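You operate a simulated robot arm through the tools that you are given. There is no shell and no other tool. Be economical: measure what you need, move in short steps, check, and stop when the job is done.

Carry out the task below with a simulated robot arm. There is one attempt and no reset: what you move stays moved.

TASK
Stack the tub marked "2" from the top of the bench marked tubs on top of the tub that says "1". Then take the yellow tub and leave it on top of the carton marked tubs.
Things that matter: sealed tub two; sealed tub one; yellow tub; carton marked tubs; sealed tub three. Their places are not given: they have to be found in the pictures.

It is judged by the outcome, as a careful person would: the job done as asked, and still so three seconds after it is handed in. It fails if anything else is knocked over, pushed out of place, dropped, spilled or broken.

THE ROBOT
A 7-joint arm with a two-finger parallel gripper, fixed in place. Base frame: the origin is at the foot of the arm, x ahead of it, y to its left, z up; the work surface is at about z = 0. Lengths are in m, angles in rad, forces in N, time in s.
With the tool pointing down near the work surface it reaches from about 0.22 to 0.58 m from the base axis. Its first joint turns from -1.152 to 1.152 rad. Payload 2.5 kg.
Tool frame: the origin (TCP) lies between the finger pads and is the grasp point; the fingertips stand 0.023 m ahead of it; z points along the fingers, y is the line along which they close. The gripper opens to 0.094 m. The fingers are 0.038 m wide and 0.01 m thick; the gripper's body (0.054 by 0.096 m) begins 0.039 m behind the TCP.
Orientation is that of the tool frame in the base frame, as a unit quaternion [x, y, z, w]. With the fingers straight down and closing along the base's y, the tool's x points along the base's -x, its y along +y and its z along -z.

THE INTERFACE
- The arm moves only by the tool jog_arm. Its argument "commands" is a list that holds one entry, the list of rows, each a list of 7 numbers: the shift along the base's x, y, z in mm, then the turn, a rotation vector about the base's x, y, z in rad, then the finger opening in mm, from 0 to 94. In form: [[[x, y, z, rx, ry, rz, claw], ...]]. A call has 1 to 10 rows; each row shifts and turns the commanded pose from where the row before left it. A row lasts 0.2 s, in which the tool goes at most 0.05 m and 0.15 rad; a call with a longer step from one row to the next is refused whole, and so is a gripper value outside its range. A pose out of reach is approached as far as the arm can. The call stops where the force on the tool passes 40 N (or 10 N more than at its start, if that is more) or the arm is blocked; 0.2 s more then pass. The fingers move at their own pace (about 0.108 m/s each) and stop on an object; they squeeze with about 36 N. The grip force told is the motor's: it shows also when the fingers shut on nothing. Time passes only in rows, and 0.2 s behind the last, so rows that do not move let the fingers close. It gives the time, the measured TCP pose, the force on the tool (base axes), the opening and the grip force at its end, in the units of the frame above (readings bear some noise).
- Cameras (640 x 400 px; columns grow to the right, rows downward): "scene" is fixed at [0.1402, -0.43, 0.5399]; the picture's right is [0.56, -0.83, 0.00], its down [-0.50, -0.34, -0.79] and it looks along [0.65, 0.45, -0.61] (base axes); focal length 251 px, centre (320, 200). "wrist" rides on the gripper at [-0.039, 0, -0.044] in the tool frame; the picture's right is [0.00, -1.00, 0.00], its down [0.97, 0.00, -0.24] and it looks along [0.24, 0.00, 0.97] (tool axes); focal length 218 px, centre (320, 200).
- get_image(camera): a new picture of that camera. No time passes.
- pixel_to_xyz(camera, pixels): there is no depth. For up to 12 entries [column, row, z] of the newest picture of that camera ("zoom" is the newest enlarged one), the place [x, y] in the base frame at which the ray of that pixel passes the height z, good to about 0.003 m. No time passes.
- enlarge(camera, box): a new picture of the part [left, top, right, bottom] of that camera's present view, enlarged. No time passes.
- hand_in(): hands the job in; it is judged then, once.

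Work in short steps. Measure before you move; look again where a grasp or a placing could have gone wrong, and mend it. You have 80 turns and 34 pictures in all, the two below and enlarged ones among them. Open the gripper and draw the arm clear of the work before you hand the job in, unless the task says otherwise; then end with one line.

The tools are called after "Call:" by a JSON object that holds its "api" and its "payload". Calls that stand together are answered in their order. jog_arm: Moves the arm, as the interface text tells. Its arguments: {"type":"object","properties":{"commands":{"type":"array","items":{"type":"array","items":{"type":"array","items":{"type":"number"}}}}},"required":["commands"]} The other tools are called the same way: get_image (camera) takes a picture; pixel_to_xyz (camera, pixels) gives the place at which the rays of pixels pass given heights; enlarge (camera, box) takes an enlarged picture of a part of a camera's view; hand_in () hands the job in.

At the start:

```text
clock: 0.0
tool_pos: [0.3816, -0.0244, 0.3594]
tcp_rot: [0.0, 1.0, -0.001, 0.0]
wrist_force: [0.2, 0.0, -0.6]
grip_width: 0.0942
finger_force: 0.1
```

scene: 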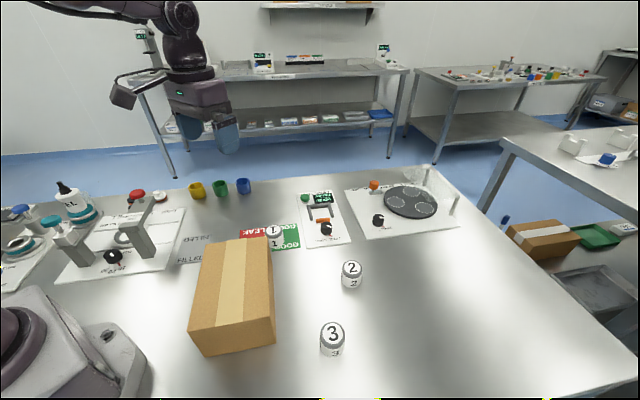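
wrist: 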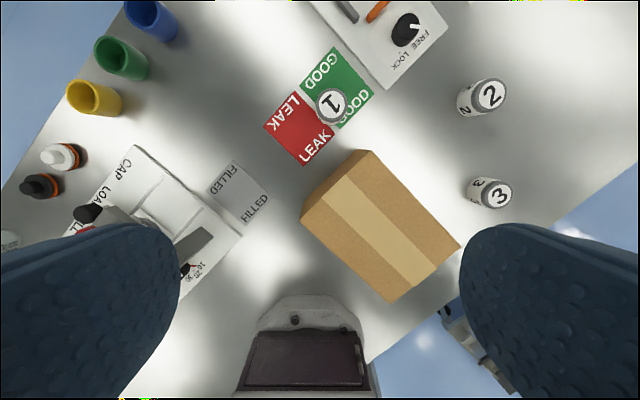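

The scene shows tubs 1 at (274,235), 2 at (351,273), 3 at (332,338), a yellow tub at (197,190) and the carton at (235,295). I enlarge these to measure.

Call:
{"api": "enlarge", "payload": {"camera": "scene", "box": [180, 160, 380, 360]}}

Call:
{"api": "enlarge", "payload": {"camera": "wrist", "box": [260, 40, 540, 240]}}

Call:
{"api": "pixel_to_xyz", "payload": {"camera": "wrist", "pixels": [[333, 104, 0.04], [491, 95, 0.04], [495, 193, 0.04], [89, 94, 0.04], [300, 215, 0.09], [362, 150, 0.09], [460, 246, 0.09], [392, 302, 0.09]]}}

Call:
{"api": "pixel_to_xyz", "payload": {"camera": "scene", "pixels": [[352, 286, 0.0], [332, 354, 0.0], [274, 248, 0.0], [198, 197, 0.0], [203, 355, 0.0], [275, 342, 0.0]]}}

```text
2.00 times, centred on (280, 260) of scene
```

zoom: 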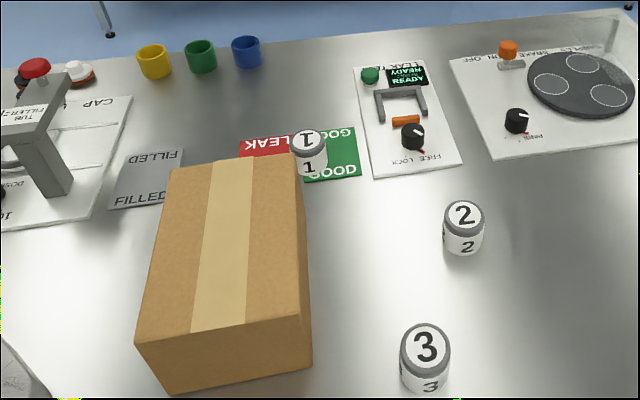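

```text
2.00 times, centred on (400, 140) of wrist
```

zoom: 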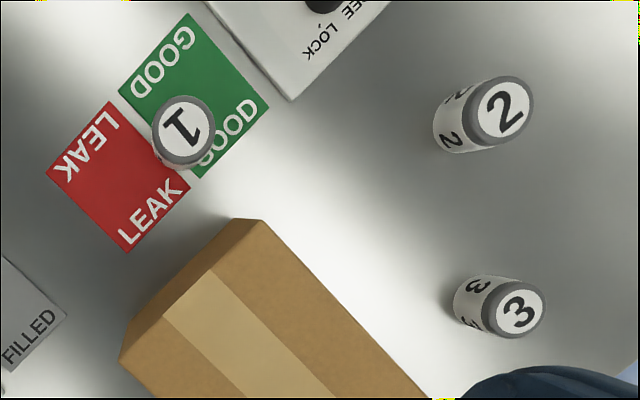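

```text
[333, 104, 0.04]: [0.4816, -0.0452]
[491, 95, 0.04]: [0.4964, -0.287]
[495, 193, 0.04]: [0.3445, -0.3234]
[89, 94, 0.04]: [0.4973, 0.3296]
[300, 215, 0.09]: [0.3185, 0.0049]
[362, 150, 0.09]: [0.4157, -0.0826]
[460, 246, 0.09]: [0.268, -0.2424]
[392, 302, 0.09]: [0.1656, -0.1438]
```

```text
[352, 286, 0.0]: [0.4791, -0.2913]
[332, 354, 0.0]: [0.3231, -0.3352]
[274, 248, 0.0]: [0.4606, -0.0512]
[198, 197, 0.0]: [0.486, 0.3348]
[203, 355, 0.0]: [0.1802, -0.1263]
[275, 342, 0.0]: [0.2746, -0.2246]
```

Next I compare the two cameras at several heights to get tub and carton heights, and look closer at the yellow tub and the carton.

Call:
{"api": "pixel_to_xyz", "payload": {"camera": "scene", "pixels": [[352, 267, 0.03], [352, 267, 0.05], [352, 267, 0.07], [274.5, 232.5, 0.03], [274.5, 232.5, 0.05], [274.5, 232.5, 0.07], [196.5, 185.5, 0.03], [196.5, 185.5, 0.05], [206.5, 245, 0.1], [269.5, 236, 0.1], [274, 318, 0.1], [188.5, 331.5, 0.1]]}}

Call:
{"api": "pixel_to_xyz", "payload": {"camera": "wrist", "pixels": [[491, 95, 0.03], [491, 95, 0.05], [491, 95, 0.07], [332.5, 104, 0.03], [332.5, 104, 0.05], [332.5, 104, 0.07], [88, 99, 0.03], [88, 99, 0.05], [497, 194, 0.05]]}}

Call:
{"api": "enlarge", "payload": {"camera": "wrist", "box": [40, 0, 240, 140]}}

Call:
{"api": "enlarge", "payload": {"camera": "wrist", "box": [280, 130, 480, 310]}}

```text
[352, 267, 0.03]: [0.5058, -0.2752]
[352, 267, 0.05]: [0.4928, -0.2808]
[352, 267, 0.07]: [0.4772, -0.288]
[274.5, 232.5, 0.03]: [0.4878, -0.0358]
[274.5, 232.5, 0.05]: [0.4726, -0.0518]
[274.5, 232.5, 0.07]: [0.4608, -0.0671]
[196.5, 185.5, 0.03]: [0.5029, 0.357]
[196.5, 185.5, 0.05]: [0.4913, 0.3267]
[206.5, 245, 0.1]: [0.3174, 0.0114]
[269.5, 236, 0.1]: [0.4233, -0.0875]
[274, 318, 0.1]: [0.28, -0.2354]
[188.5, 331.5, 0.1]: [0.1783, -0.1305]
```

```text
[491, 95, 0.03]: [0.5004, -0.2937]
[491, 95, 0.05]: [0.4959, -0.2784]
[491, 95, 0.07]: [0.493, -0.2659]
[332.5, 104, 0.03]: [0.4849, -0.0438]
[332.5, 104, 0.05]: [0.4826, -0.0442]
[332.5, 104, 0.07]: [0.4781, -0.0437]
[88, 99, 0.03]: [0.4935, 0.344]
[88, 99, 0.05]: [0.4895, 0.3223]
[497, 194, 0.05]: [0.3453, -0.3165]
```

```text
2.86 times, centred on (140, 70) of wrist
```

zoom: 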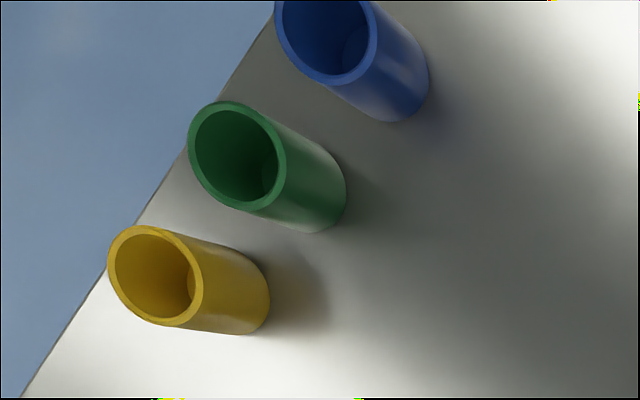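

```text
2.22 times, centred on (380, 220) of wrist
```

zoom: 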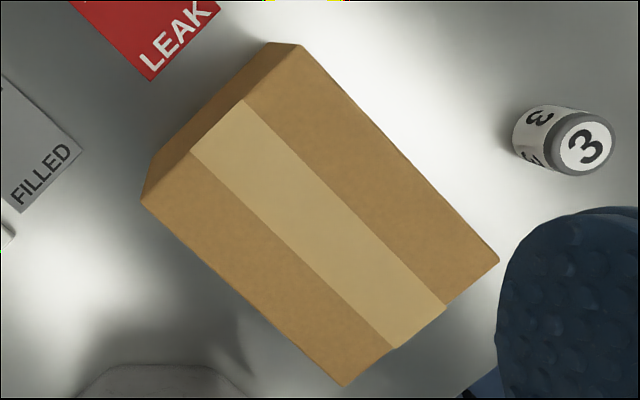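

Estimates: tubs are about 0.048 m across and 0.05 m tall; tub 2 at (0.494,-0.280), tub 1 at (0.478,-0.047), yellow at (0.490,0.327), carton top about 0.1 m. I move above tub 2 and look.

Call:
{"api": "jog_arm", "payload": {"commands": [[[16, -36, -20, 0, 0, 0, 94], [16, -36, -20, 0, 0, 0, 94], [16, -36, -20, 0, 0, 0, 94], [16, -37, -20, 0, 0, 0, 94], [16, -37, -20, 0, 0, 0, 94], [16, -37, -20, 0, 0, 0, 94], [16, -37, -20, 0, 0, 0, 94], [0, 0, 0, 0, 0, 0, 94]]]}}

Call:
{"api": "get_image", "payload": {"camera": "wrist"}}

```text
clock: 1.8
tool_pos: [0.4964, -0.2817, 0.2187]
tcp_rot: [0.0, 1.0, 0.001, 0.0]
wrist_force: [0.3, 0.7, 0.8]
grip_width: 0.0939
finger_force: 0.0
```

```text
27 pictures are left
```

wrist: 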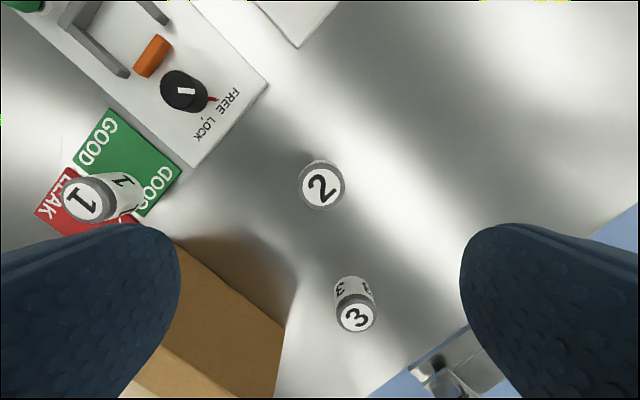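

Tub 2 top is centred at (322,186), tub 1 top at (89,199). I read their places.

Call:
{"api": "pixel_to_xyz", "payload": {"camera": "wrist", "pixels": [[322, 186, 0.05], [299, 186, 0.05], [345, 186, 0.05], [89, 199, 0.05], [89, 199, 0.06], [137, 187, 0.0], [322, 159, 0.0], [355, 316, 0.05]]}}

```text
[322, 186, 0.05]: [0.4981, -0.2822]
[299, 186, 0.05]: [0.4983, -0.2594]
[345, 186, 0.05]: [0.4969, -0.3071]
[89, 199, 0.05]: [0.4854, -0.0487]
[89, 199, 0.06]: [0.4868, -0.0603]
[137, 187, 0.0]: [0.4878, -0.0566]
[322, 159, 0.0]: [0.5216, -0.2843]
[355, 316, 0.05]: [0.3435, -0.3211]
```

Tub 2 is at (0.497,-0.282), 48 mm across, directly below the TCP. I descend to z≈0.034 and close.

Call:
{"api": "jog_arm", "payload": {"commands": [[[0, 0, -40, 0, 0, 0, 94], [0, 0, -40, 0, 0, 0, 94], [0, 0, -40, 0, 0, 0, 94], [0, 0, -30, 0, 0, 0, 94], [0, 0, -20, 0, 0, 0, 94], [0, 0, -15, 0, 0, 0, 94], [0, 0, 0, 0, 0, 0, 94]]]}}

```text
clock: 3.4
tool_pos: [0.4933, -0.2809, 0.0334]
tcp_rot: [0.001, 1.0, -0.001, 0.0]
wrist_force: [-0.2, -0.5, -0.1]
grip_width: 0.0939
finger_force: 0.0
```

Call:
{"api": "jog_arm", "payload": {"commands": [[[2, -1, 0, 0, 0, 0, 70], [0, 0, 0, 0, 0, 0, 44], [0, 0, 0, 0, 0, 0, 40], [0, 0, 0, 0, 0, 0, 40]]]}}

Call:
{"api": "get_image", "payload": {"camera": "wrist"}}

```text
clock: 4.4
tool_pos: [0.495, -0.2808, 0.0339]
tcp_rot: [0.0, 1.0, -0.001, 0.0]
wrist_force: [-0.2, 0.4, 2.3]
grip_width: 0.0481
finger_force: 36.2
```

```text
26 pictures are left
```

wrist: 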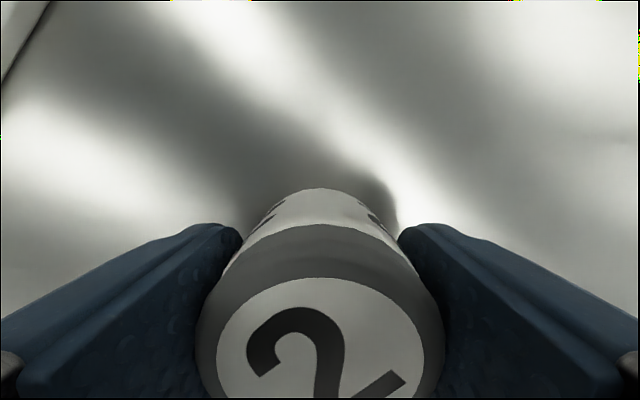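

Gripped at 48 mm. I lift to z≈0.18 and go over tub 1, stopping short of it to look.

Call:
{"api": "jog_arm", "payload": {"commands": [[[0, 0, 20, 0, 0, 0, 40], [0, 0, 40, 0, 0, 0, 40], [0, 0, 45, 0, 0, 0, 40], [0, 0, 45, 0, 0, 0, 40], [-2, 45, 0, 0, 0, 0, 40], [-2, 45, 0, 0, 0, 0, 40], [-2, 45, 0, 0, 0, 0, 40], [-2, 45, 0, 0, 0, 0, 40], [-2, 30, 0, 0, 0, 0, 40], [0, 0, 0, 0, 0, 0, 40]]]}}

Call:
{"api": "get_image", "payload": {"camera": "wrist"}}

Call:
{"api": "get_image", "payload": {"camera": "scene"}}

```text
clock: 6.6
tool_pos: [0.4838, -0.0741, 0.187]
tcp_rot: [0.0, 1.0, 0.0, 0.0]
wrist_force: [-0.3, -1.3, -0.2]
grip_width: 0.0478
finger_force: 35.8
```

```text
25 pictures are left
```

wrist: 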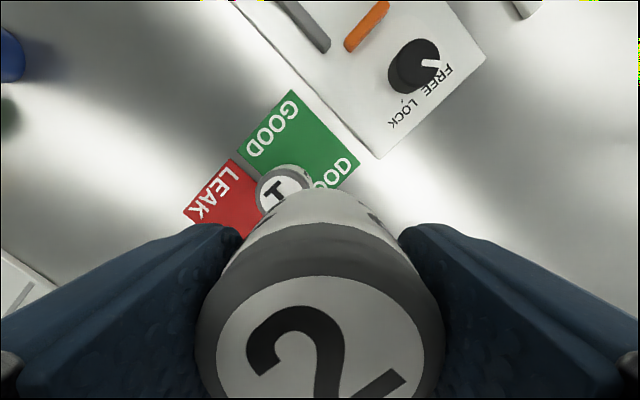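

```text
24 pictures are left
```

scene: 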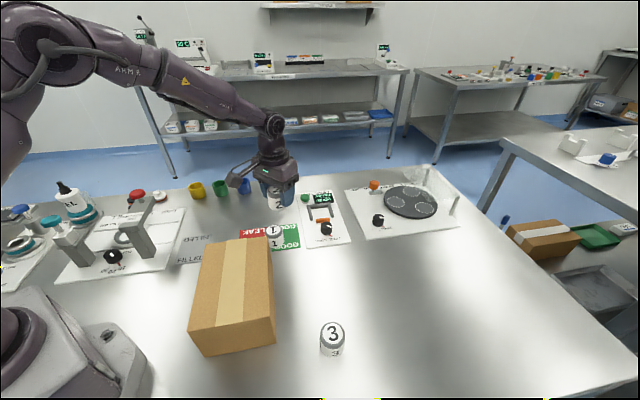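

Tub 1's lid peeks out around (285,190). I enlarge it to fix its centre.

Call:
{"api": "enlarge", "payload": {"camera": "wrist", "box": [230, 140, 350, 240]}}

Call:
{"api": "enlarge", "payload": {"camera": "scene", "box": [230, 160, 330, 260]}}

```text
4.00 times, centred on (290, 190) of wrist
```

zoom: 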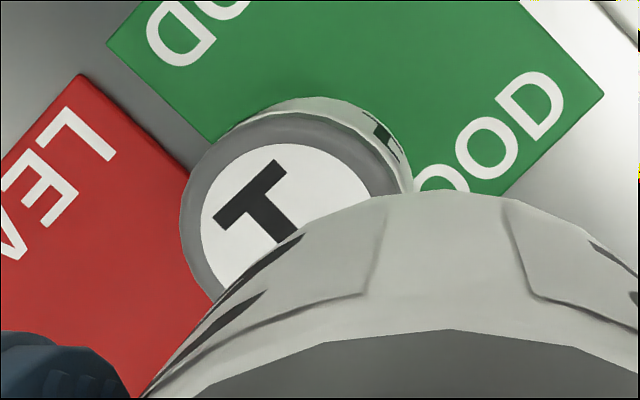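

```text
4.00 times, centred on (280, 210) of scene
```

zoom: 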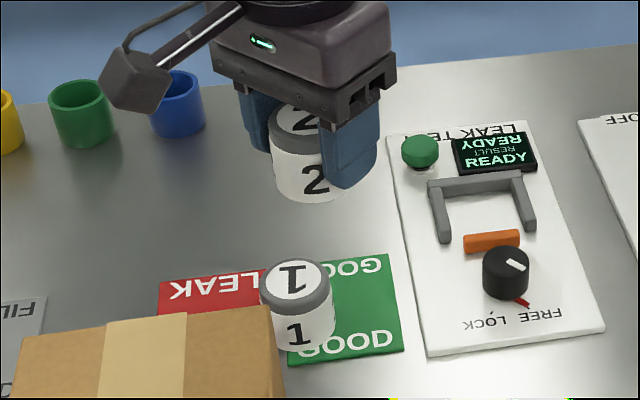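

I compute tub 1's centre from both cameras.

Call:
{"api": "pixel_to_xyz", "payload": {"camera": "wrist", "pixels": [[281.8, 196, 0.045], [281.8, 196, 0.055], [281.8, 196, 0.065], [255, 194, 0.055], [308, 194, 0.055]]}}

Call:
{"api": "pixel_to_xyz", "payload": {"camera": "scene", "pixels": [[273.7, 230, 0.045], [273.7, 230, 0.055], [273.7, 230, 0.065], [274.5, 250.5, 0.0]]}}

```text
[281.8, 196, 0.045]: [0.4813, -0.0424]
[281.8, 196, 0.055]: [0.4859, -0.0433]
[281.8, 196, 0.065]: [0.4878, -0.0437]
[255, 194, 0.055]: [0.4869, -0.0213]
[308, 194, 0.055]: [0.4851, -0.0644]
```

```text
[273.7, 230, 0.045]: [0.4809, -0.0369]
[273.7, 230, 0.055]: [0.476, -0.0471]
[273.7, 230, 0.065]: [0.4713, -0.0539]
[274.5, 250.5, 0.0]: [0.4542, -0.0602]
```

Tub 1 is at about (0.482,-0.043). I align over it and lower to z≈0.10, then check.

Call:
{"api": "jog_arm", "payload": {"commands": [[[-1, 16, 0, 0, 0, 0, 40], [-1, 15, 0, 0, 0, 0, 40], [0, 0, -30, 0, 0, 0, 40], [0, 0, -30, 0, 0, 0, 40], [0, 0, -22, 0, 0, 0, 40], [0, 0, 0, 0, 0, 0, 40]]]}}

Call:
{"api": "enlarge", "payload": {"camera": "scene", "box": [230, 180, 330, 260]}}

Call:
{"api": "get_image", "payload": {"camera": "wrist"}}

```text
clock: 8.0
tool_pos: [0.4852, -0.0407, 0.1005]
tcp_rot: [0.0, 1.0, 0.0, 0.0]
wrist_force: [0.3, -0.1, -1.5]
grip_width: 0.0478
finger_force: 36.3
```

```text
5.00 times, centred on (280, 220) of scene
```

zoom: 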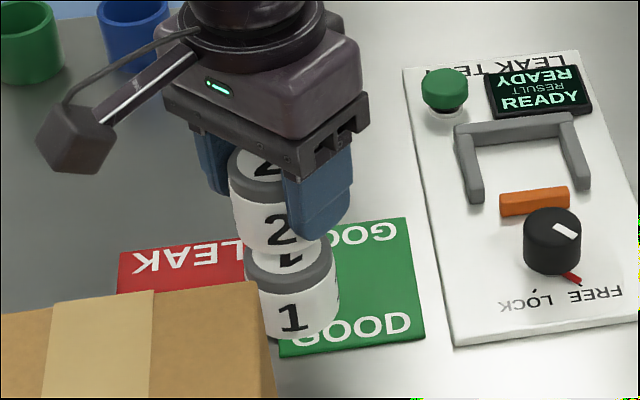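

```text
20 pictures are left
```

wrist: 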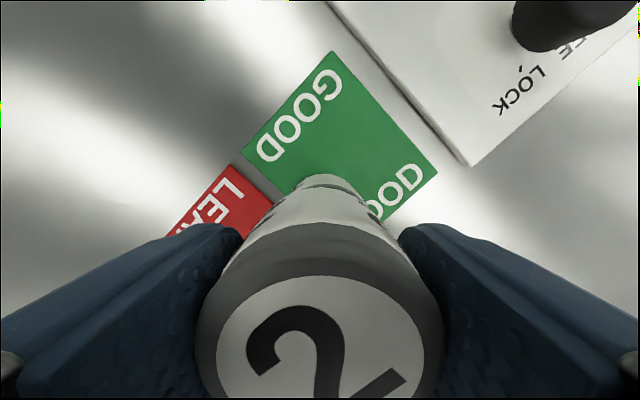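

Tub 2 appears nearly aligned over tub 1 (in the wrist picture tub 1 peeks out centred around col 325, row 174). I check its rear edge numerically.

Call:
{"api": "enlarge", "payload": {"camera": "wrist", "box": [270, 150, 380, 230]}}

Call:
{"api": "pixel_to_xyz", "payload": {"camera": "wrist", "pixels": [[325, 174, 0.0], [325, 174, 0.01], [300, 187, 0.05], [325, 187, 0.05]]}}

```text
5.00 times, centred on (325, 190) of wrist
```

zoom: 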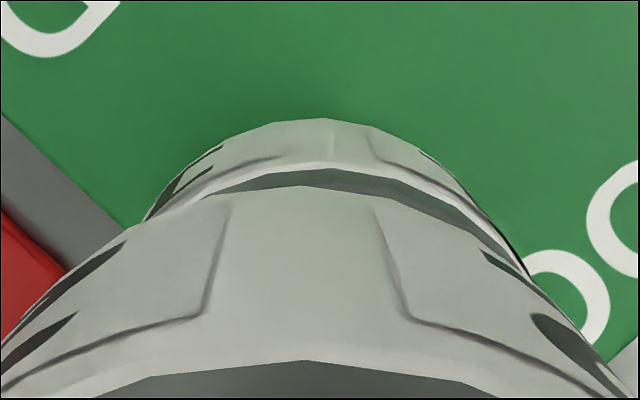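

```text
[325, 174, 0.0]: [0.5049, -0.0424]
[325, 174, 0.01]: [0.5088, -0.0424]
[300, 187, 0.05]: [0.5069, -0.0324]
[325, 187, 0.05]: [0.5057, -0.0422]
```

Relative to the held tub, tub 1 sits about 3.5 mm towards -x and 3.5 mm towards -y. I correct that and lower gently in small steps.

Call:
{"api": "jog_arm", "payload": {"commands": [[[-3.5, -3.5, 0, 0, 0, 0, 40], [0, 0, -5, 0, 0, 0, 40], [0, 0, -4, 0, 0, 0, 40], [0, 0, 0, 0, 0, 0, 40]]]}}

Call:
{"api": "enlarge", "payload": {"camera": "wrist", "box": [270, 150, 380, 230]}}

Call:
{"api": "enlarge", "payload": {"camera": "scene", "box": [245, 195, 305, 255]}}

```text
clock: 9.0
tool_pos: [0.481, -0.0429, 0.0917]
tcp_rot: [0.0, 1.0, 0.0, -0.001]
wrist_force: [0.1, -1.5, 0.3]
grip_width: 0.0477
finger_force: 35.3
```

```text
5.00 times, centred on (325, 190) of wrist
```

zoom: 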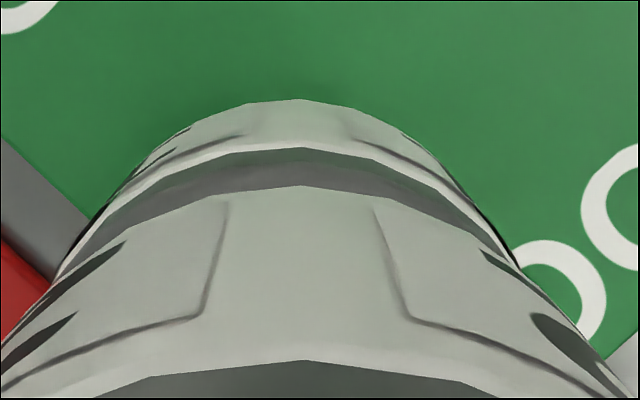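

```text
6.67 times, centred on (275, 225) of scene
```

zoom: 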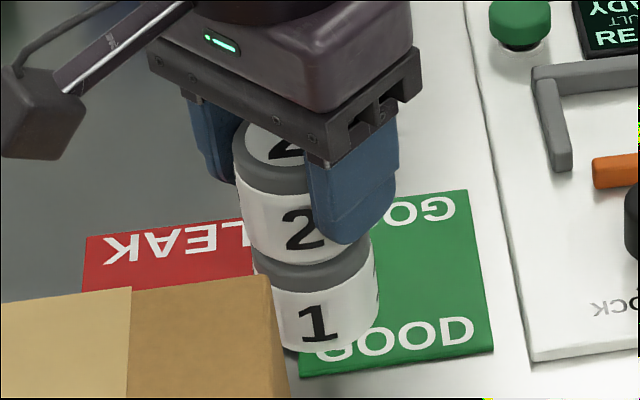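

Now concentric within about 1 mm. I lower in small steps and watch the force.

Call:
{"api": "jog_arm", "payload": {"commands": [[[0, 0, -2, 0, 0, 0, 40], [0, 0, -2, 0, 0, 0, 40], [0, 0, 0, 0, 0, 0, 40]]]}}

```text
clock: 9.8
tool_pos: [0.4799, -0.0423, 0.0882]
tcp_rot: [0.0, 1.0, 0.0, 0.001]
wrist_force: [0.3, 0.5, -1.1]
grip_width: 0.0479
finger_force: 36.1
```

Call:
{"api": "jog_arm", "payload": {"commands": [[[0, 0, -1, 0, 0, 0, 40], [0, 0, -1, 0, 0, 0, 40], [0, 0, 0, 0, 0, 0, 40]]]}}

```text
clock: 10.6
tool_pos: [0.4794, -0.0429, 0.0864]
tcp_rot: [0.0, 1.0, 0.0, 0.0]
wrist_force: [-0.3, -0.1, -1.3]
grip_width: 0.0481
finger_force: 36.4
```

Call:
{"api": "jog_arm", "payload": {"commands": [[[0, 0, -1, 0, 0, 0, 40], [0, 0, -1, 0, 0, 0, 40], [0, 0, 0, 0, 0, 0, 40]]]}}

Call:
{"api": "enlarge", "payload": {"camera": "scene", "box": [245, 195, 305, 255]}}

```text
clock: 11.4
tool_pos: [0.4801, -0.0437, 0.0856]
tcp_rot: [-0.001, 1.0, 0.0, 0.0]
wrist_force: [0.3, -0.4, 0.8]
grip_width: 0.0477
finger_force: 35.7
```

```text
6.67 times, centred on (275, 225) of scene
```

zoom: 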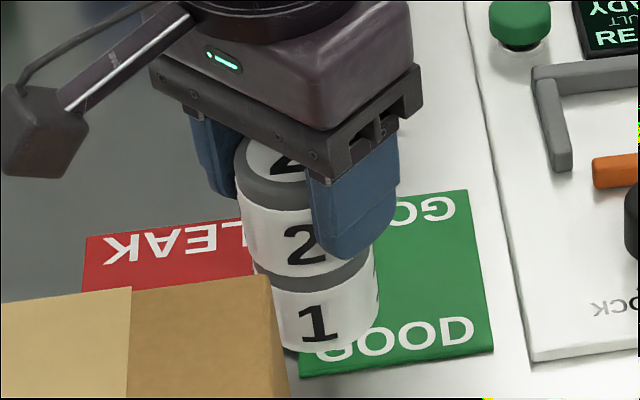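

Still no contact force. I continue by 1 mm steps.

Call:
{"api": "jog_arm", "payload": {"commands": [[[0, 0, -1, 0, 0, 0, 40], [0, 0, -1, 0, 0, 0, 40], [0, 0, 0, 0, 0, 0, 40]]]}}

```text
clock: 12.2
tool_pos: [0.4795, -0.0446, 0.083]
tcp_rot: [0.0, 1.0, 0.0, 0.0]
wrist_force: [-0.4, -0.4, -1.2]
grip_width: 0.0476
finger_force: 36.0
```

Call:
{"api": "jog_arm", "payload": {"commands": [[[0, 0, -1, 0, 0, 0, 40], [0, 0, -1, 0, 0, 0, 40], [0, 0, 0, 0, 0, 0, 40]]]}}

Call:
{"api": "enlarge", "payload": {"camera": "wrist", "box": [270, 150, 380, 230]}}

```text
clock: 13.0
tool_pos: [0.4809, -0.044, 0.0818]
tcp_rot: [0.001, 1.0, 0.0, 0.002]
wrist_force: [-6.0, -1.4, 24.6]
grip_width: 0.0477
finger_force: 36.0
```

```text
5.00 times, centred on (325, 190) of wrist
```

zoom: 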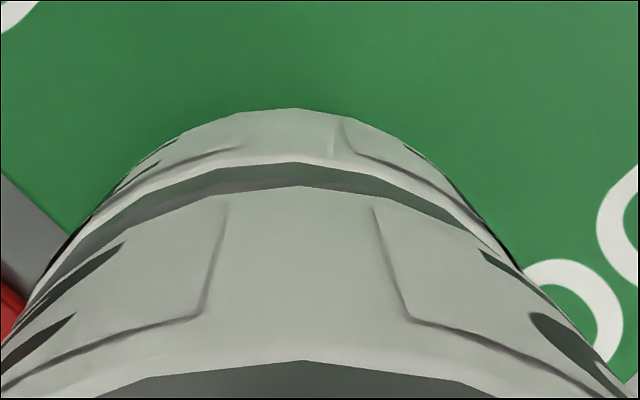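

Contact (25 N up), still aligned. I ease off 1 mm, open gently, and rise straight up.

Call:
{"api": "jog_arm", "payload": {"commands": [[[0, 0, 1, 0, 0, 0, 40], [0, 0, 0, 0, 0, 0, 52], [0, 0, 0, 0, 0, 0, 70], [0, 0, 0, 0, 0, 0, 70], [0, 0, 15, 0, 0, 0, 70], [0, 0, 40, 0, 0, 0, 70], [0, 0, 45, 0, 0, 0, 70], [0, 0, 45, 0, 0, 0, 94], [0, 0, 0, 0, 0, 0, 94]]]}}

Call:
{"api": "get_image", "payload": {"camera": "wrist"}}

Call:
{"api": "enlarge", "payload": {"camera": "scene", "box": [170, 170, 310, 360]}}

```text
clock: 15.0
tool_pos: [0.4803, -0.0468, 0.2297]
tcp_rot: [0.0, 1.0, 0.0, 0.0]
wrist_force: [-0.1, 0.4, 0.4]
grip_width: 0.094
finger_force: 0.1
```

```text
14 pictures are left
```

wrist: 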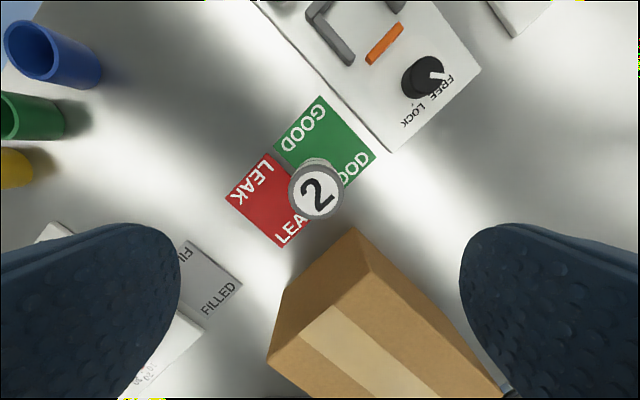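

```text
2.11 times, centred on (240, 265) of scene
```

zoom: 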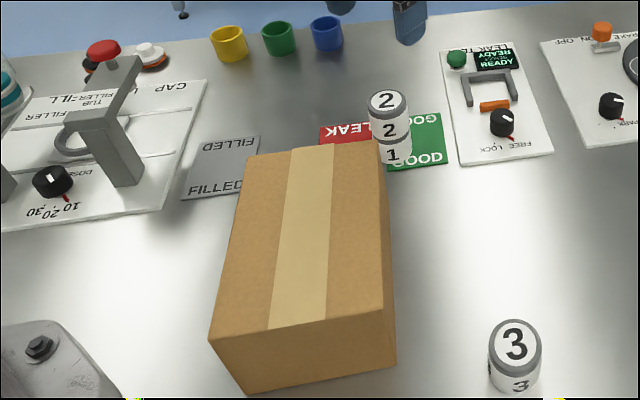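

Tub 2 stands on tub 1. I move at height towards the yellow tub and look.

Call:
{"api": "jog_arm", "payload": {"commands": [[[-3, 40, 0, 0, 0, 0, 94], [-3, 40, 0, 0, 0, 0, 94], [-3, 40, 0, 0, 0, 0, 94], [-3, 40, 0, 0, 0, 0, 94], [-3, 40, 0, 0, 0, 0, 94], [-3, 40, 0, 0, 0, 0, 94], [-3, 40, 0, 0, 0, 0, 94], [0, 40, 0, 0, 0, 0, 94], [0, 0, 0, 0, 0, 0, 94]]]}}

Call:
{"api": "get_image", "payload": {"camera": "wrist"}}

```text
clock: 17.0
tool_pos: [0.459, 0.2779, 0.228]
tcp_rot: [0.0, 1.0, 0.0, 0.0]
wrist_force: [0.2, -1.1, -0.6]
grip_width: 0.094
finger_force: 0.0
```

```text
12 pictures are left
```

wrist: 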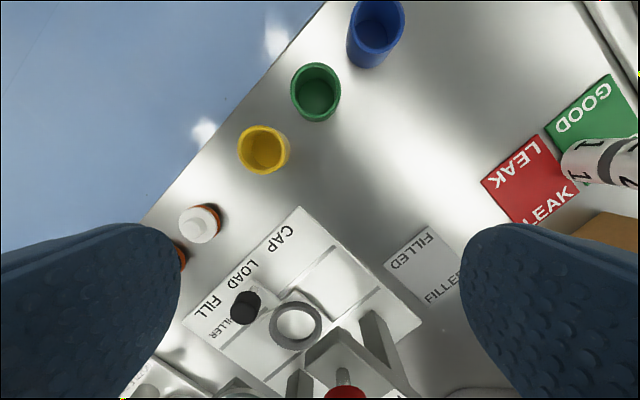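

Yellow rim is centred near (262,149), green at (316,92), the white cap at (199,223). I measure these.

Call:
{"api": "enlarge", "payload": {"camera": "wrist", "box": [170, 40, 360, 260]}}

Call:
{"api": "pixel_to_xyz", "payload": {"camera": "wrist", "pixels": [[262, 148, 0.04], [262, 148, 0.05], [238, 148, 0.045], [286, 148, 0.045], [316, 91, 0.045], [199, 224, 0.03], [298, 207, 0.0], [266, 172, 0.0]]}}

```text
1.82 times, centred on (265, 150) of wrist
```

zoom: 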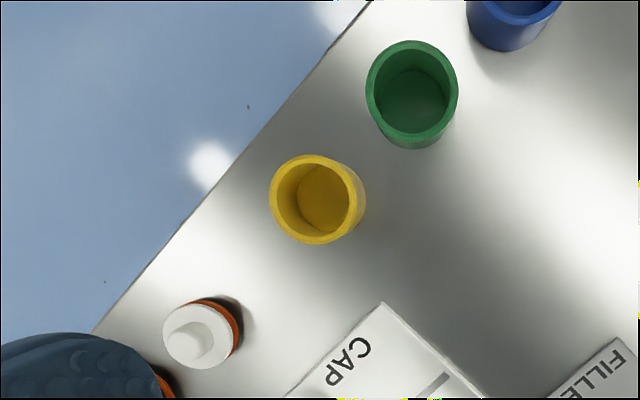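

```text
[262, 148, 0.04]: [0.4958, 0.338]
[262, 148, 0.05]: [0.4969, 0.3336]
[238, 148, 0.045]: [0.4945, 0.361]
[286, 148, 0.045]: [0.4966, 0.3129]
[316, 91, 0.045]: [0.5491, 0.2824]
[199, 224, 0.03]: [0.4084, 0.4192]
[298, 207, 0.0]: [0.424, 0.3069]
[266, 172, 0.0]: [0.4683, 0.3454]
```

Yellow is at (0.496,0.336), 0.599 m from the axis, about 50 mm across with green 75 mm away. I yaw so the fingers close tangentially, lean the tool outward by 0.2 rad for reach, and approach above it.

Call:
{"api": "jog_arm", "payload": {"commands": [[[0, 0, 0, 0, 0, 0.149, 68], [0, 0, 0, 0, 0, 0.149, 68], [0, 0, 0, 0, 0, 0.149, 68], [0, 0, 0, 0, 0, 0.148, 68], [0, 0, 0, 0.056, -0.083, 0, 68], [0, 0, 0, 0.056, -0.083, 0, 68], [19, 29, -20, 0, 0, 0, 68], [18, 29, -30, 0, 0, 0, 68], [0, 0, -28, 0, 0, 0, 68], [0, 0, 0, 0, 0, 0, 68]]]}}

Call:
{"api": "get_image", "payload": {"camera": "wrist"}}

```text
clock: 19.2
tool_pos: [0.4943, 0.3363, 0.1501]
tcp_rot: [-0.291, 0.951, 0.029, 0.096]
wrist_force: [0.7, 0.5, 0.8]
grip_width: 0.068
finger_force: 0.0
```

```text
10 pictures are left
```

wrist: 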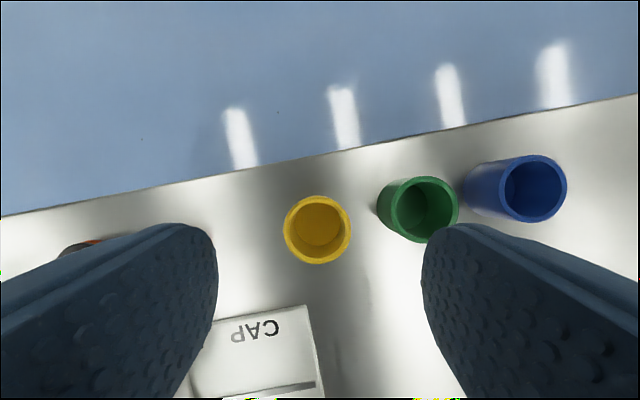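

The pose is reached. Yellow rim is at (317,230), green at (424,210); I measure from here.

Call:
{"api": "pixel_to_xyz", "payload": {"camera": "wrist", "pixels": [[317, 230, 0.04], [317, 230, 0.05], [284, 230, 0.045], [351, 230, 0.045], [425, 208, 0.045], [380, 210, 0.045], [319, 225, 0.0]]}}

```text
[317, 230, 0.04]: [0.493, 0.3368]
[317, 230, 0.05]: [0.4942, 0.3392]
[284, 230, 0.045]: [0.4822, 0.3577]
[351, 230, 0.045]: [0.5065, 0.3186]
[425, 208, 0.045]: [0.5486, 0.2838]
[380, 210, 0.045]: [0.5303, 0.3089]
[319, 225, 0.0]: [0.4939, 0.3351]
```

Centred under the TCP, 46 mm across. I descend to z≈0.036 in stages.

Call:
{"api": "jog_arm", "payload": {"commands": [[[0, 0, -30, 0, 0, 0, 68], [0, 0, -30, 0, 0, 0, 68], [0, 0, -20, 0, 0, 0, 68], [0, 0, 0, 0, 0, 0, 68]]]}}

Call:
{"api": "get_image", "payload": {"camera": "wrist"}}

```text
clock: 20.2
tool_pos: [0.4977, 0.3337, 0.0706]
tcp_rot: [-0.292, 0.951, 0.029, 0.095]
wrist_force: [0.3, -0.7, 0.2]
grip_width: 0.0683
finger_force: 0.2
```

```text
9 pictures are left
```

wrist: 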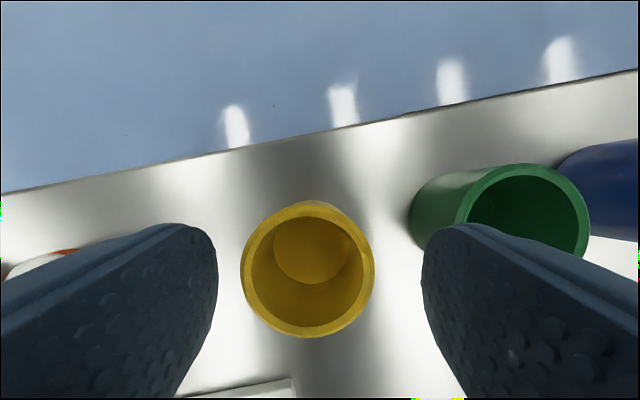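

The cup is about 4 mm left of centre (rim centre col 308). I shift along the closing line, narrow to 62 mm, then go down.

Call:
{"api": "jog_arm", "payload": {"commands": [[[-2.3, 3.4, 0, 0, 0, 0, 62], [0, 0, 0, 0, 0, 0, 62], [0, 0, -12, 0, 0, 0, 62], [0, 0, -12, 0, 0, 0, 62], [0, 0, -10, 0, 0, 0, 62], [0, 0, 0, 0, 0, 0, 62]]]}}

Call:
{"api": "get_image", "payload": {"camera": "wrist"}}

```text
clock: 21.6
tool_pos: [0.4942, 0.3366, 0.0359]
tcp_rot: [-0.291, 0.951, 0.029, 0.096]
wrist_force: [-0.3, 0.1, 0.3]
grip_width: 0.062
finger_force: 0.0
```

```text
8 pictures are left
```

wrist: 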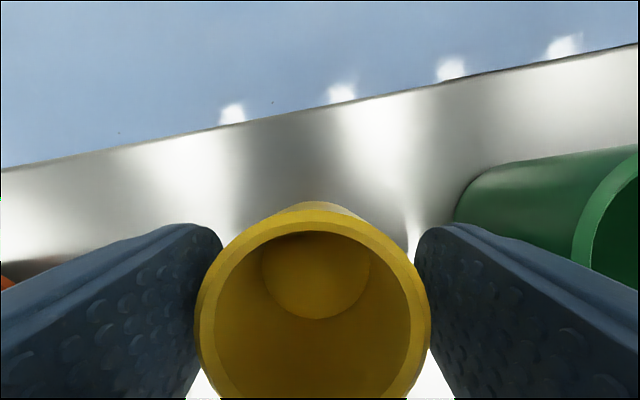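

Fingers straddle the yellow cup, clear of green. I close and then lift straight up.

Call:
{"api": "jog_arm", "payload": {"commands": [[[0, 0, 0, 0, 0, 0, 45], [0, 0, 0, 0, 0, 0, 36], [0, 0, 0, 0, 0, 0, 36], [0, 0, 0, 0, 0, 0, 36]]]}}

```text
clock: 22.6
tool_pos: [0.4931, 0.3368, 0.0368]
tcp_rot: [-0.292, 0.951, 0.03, 0.095]
wrist_force: [0.4, 0.4, -0.4]
grip_width: 0.0476
finger_force: 36.0
```

Gripped at 48 mm. I lift straight up to z≈0.26.

Call:
{"api": "jog_arm", "payload": {"commands": [[[0, 0, 15, 0, 0, 0, 36], [0, 0, 40, 0, 0, 0, 36], [0, 0, 45, 0, 0, 0, 36], [0, 0, 45, 0, 0, 0, 36], [0, 0, 45, 0, 0, 0, 36], [0, 0, 35, 0, 0, 0, 36], [0, 0, 0, 0, 0, 0, 36]]]}}

Call:
{"api": "get_image", "payload": {"camera": "scene"}}

```text
clock: 24.2
tool_pos: [0.4939, 0.3356, 0.262]
tcp_rot: [-0.291, 0.951, 0.029, 0.096]
wrist_force: [-0.8, -0.8, 0.3]
grip_width: 0.0476
finger_force: 35.8
```

```text
7 pictures are left
```

scene: 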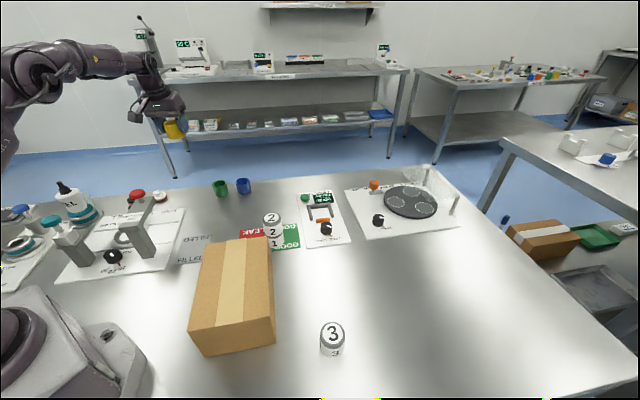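

The cup is held; everything else is in place. I carry it at height towards the carton while yawing back.

Call:
{"api": "jog_arm", "payload": {"commands": [[[-18, -43, 0, 0, 0, -0.0595, 36], [-18, -43, 0, 0, 0, -0.0595, 36], [-18, -43, 0, 0, 0, -0.0595, 36], [-18, -43, 0, 0, 0, -0.0595, 36], [-18, -43, 0, 0, 0, -0.0595, 36], [-18, -43, 0, 0, 0, -0.0595, 36], [-18, -43, 0, 0, 0, -0.0595, 36], [-18, -43, 0, 0, 0, -0.0595, 36], [-18, -43, 0, 0, 0, -0.0595, 36], [-17, -18, 0, 0, 0, -0.0595, 36]]]}}

```text
clock: 26.4
tool_pos: [0.3135, -0.0663, 0.2571]
tcp_rot: [0.0, 0.995, 0.0, 0.101]
wrist_force: [-0.2, 0.0, -0.6]
grip_width: 0.0476
finger_force: 36.0
```

I centre over the carton top (0.30,-0.11) and lower to z≈0.165, then check.

Call:
{"api": "jog_arm", "payload": {"commands": [[[-13, -44, 0, 0, 0, 0, 36], [0, 0, -40, 0, 0, 0, 36], [0, 0, -35, 0, 0, 0, 36], [0, 0, -17, 0, 0, 0, 36], [0, 0, 0, 0, 0, 0, 36]]]}}

Call:
{"api": "enlarge", "payload": {"camera": "scene", "box": [160, 160, 320, 360]}}

```text
clock: 27.6
tool_pos: [0.3028, -0.1098, 0.1664]
tcp_rot: [-0.001, 0.995, 0.0, 0.1]
wrist_force: [-0.2, -0.4, -0.7]
grip_width: 0.0478
finger_force: 36.2
```

```text
2.00 times, centred on (240, 260) of scene
```

zoom: 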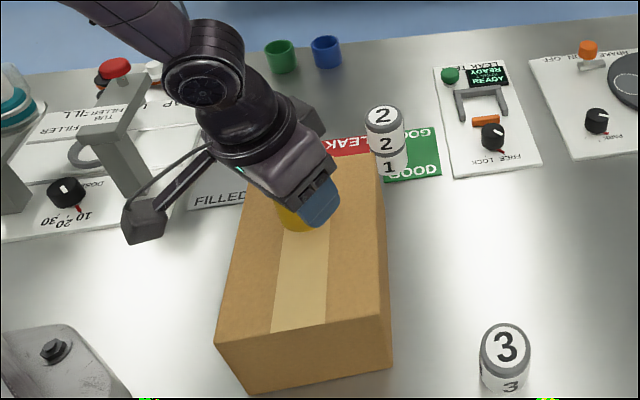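

The cup is over the tape centreline, above the carton. I lower gradually, watching force.

Call:
{"api": "jog_arm", "payload": {"commands": [[[0, 0, -6, 0, 0, 0, 36], [0, 0, -6, 0, 0, 0, 36], [0, 0, -4, 0, 0, 0, 36], [0, 0, -2, 0, 0, 0, 36], [0, 0, -2, 0, 0, 0, 36], [0, 0, 0, 0, 0, 0, 36]]]}}

```text
clock: 29.0
tool_pos: [0.3028, -0.1129, 0.1458]
tcp_rot: [0.0, 0.995, 0.0, 0.1]
wrist_force: [0.4, 0.3, 0.9]
grip_width: 0.0474
finger_force: 36.0
```

Call:
{"api": "jog_arm", "payload": {"commands": [[[0, 0, -1.5, 0, 0, 0, 36], [0, 0, -1.5, 0, 0, 0, 36], [0, 0, -1.5, 0, 0, 0, 36], [0, 0, 0, 0, 0, 0, 36]]]}}

```text
clock: 30.0
tool_pos: [0.3011, -0.1113, 0.1439]
tcp_rot: [0.0, 0.995, 0.0, 0.102]
wrist_force: [4.9, -0.1, 9.9]
grip_width: 0.047
finger_force: 36.2
```

Force has risen to about 10 N: contact at z≈0.144. I check the picture before releasing.

Call:
{"api": "enlarge", "payload": {"camera": "scene", "box": [200, 225, 280, 285]}}

```text
6.67 times, centred on (240, 255) of scene
```

zoom: 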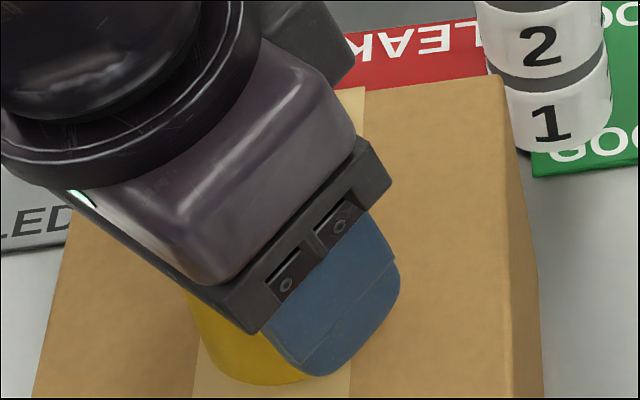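

The cup's base is on the carton. I open gently and retreat along the tool axis.

Call:
{"api": "jog_arm", "payload": {"commands": [[[0, 0, 0, 0, 0, 0, 48], [0, 0, 0, 0, 0, 0, 56], [0, 0, 0, 0, 0, 0, 70], [0, 0, 0, 0, 0, 0, 70], [-3, 0, 15, 0, 0, 0, 70], [-6, 0, 30, 0, 0, 0, 70], [-8, 0, 40, 0, 0, 0, 70], [-8, 0, 40, 0, 0, 0, 70], [0, 0, 30, 0, 0, 0, 70], [0, 0, 0, 0, 0, 0, 70]]]}}

Call:
{"api": "get_image", "payload": {"camera": "wrist"}}

```text
clock: 32.2
tool_pos: [0.2741, -0.1126, 0.2962]
tcp_rot: [-0.001, 0.995, 0.0, 0.1]
wrist_force: [0.1, 0.6, -0.4]
grip_width: 0.07
finger_force: 0.1
```

```text
4 pictures are left
```

wrist: 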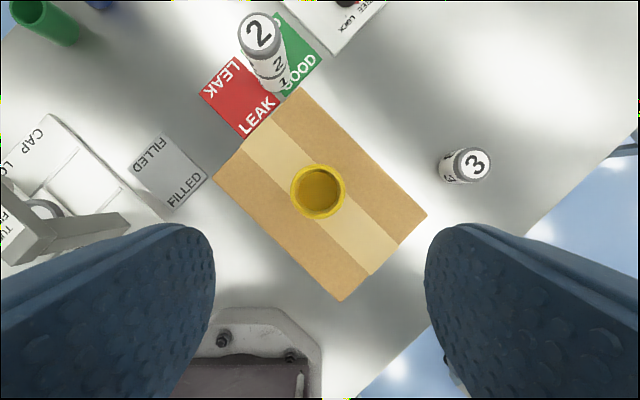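

The yellow tub stands upright on the carton and the stack holds. I draw the arm up and away, then check the scene once more.

Call:
{"api": "jog_arm", "payload": {"commands": [[[15, 40, 15, 0, 0, 0, 94], [15, 40, 15, 0, 0, 0, 94], [15, 40, 15, 0, 0, 0, 94], [10, 40, 0, 0, 0, 0, 94], [10, 40, 0, 0, 0, 0, 94], [0, 0, 0, 0, 0, 0, 94]]]}}

Call:
{"api": "get_image", "payload": {"camera": "scene"}}

```text
clock: 33.6
tool_pos: [0.3422, 0.0876, 0.3433]
tcp_rot: [0.0, 0.995, 0.0, 0.1]
wrist_force: [-0.5, -0.1, -1.4]
grip_width: 0.094
finger_force: 0.1
```

```text
3 pictures are left
```

scene: 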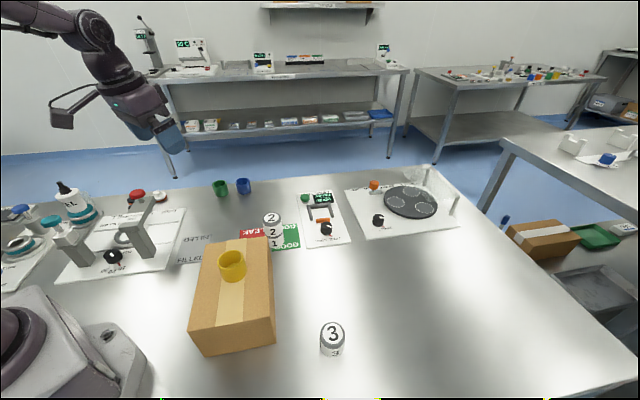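

Both placings stand, tub 3 and the rest have not moved, and the arm is clear. I hand it in.

Call:
{"api": "hand_in", "payload": {}}

```text
The job is handed in.
```

Tub 2 is stacked on tub 1 and the yellow tub is on top of the cardboard carton. I saw no "tubs" marking on that carton; I took it as the one meant because it was the only carton within reach. The last picture showed nothing else moved.
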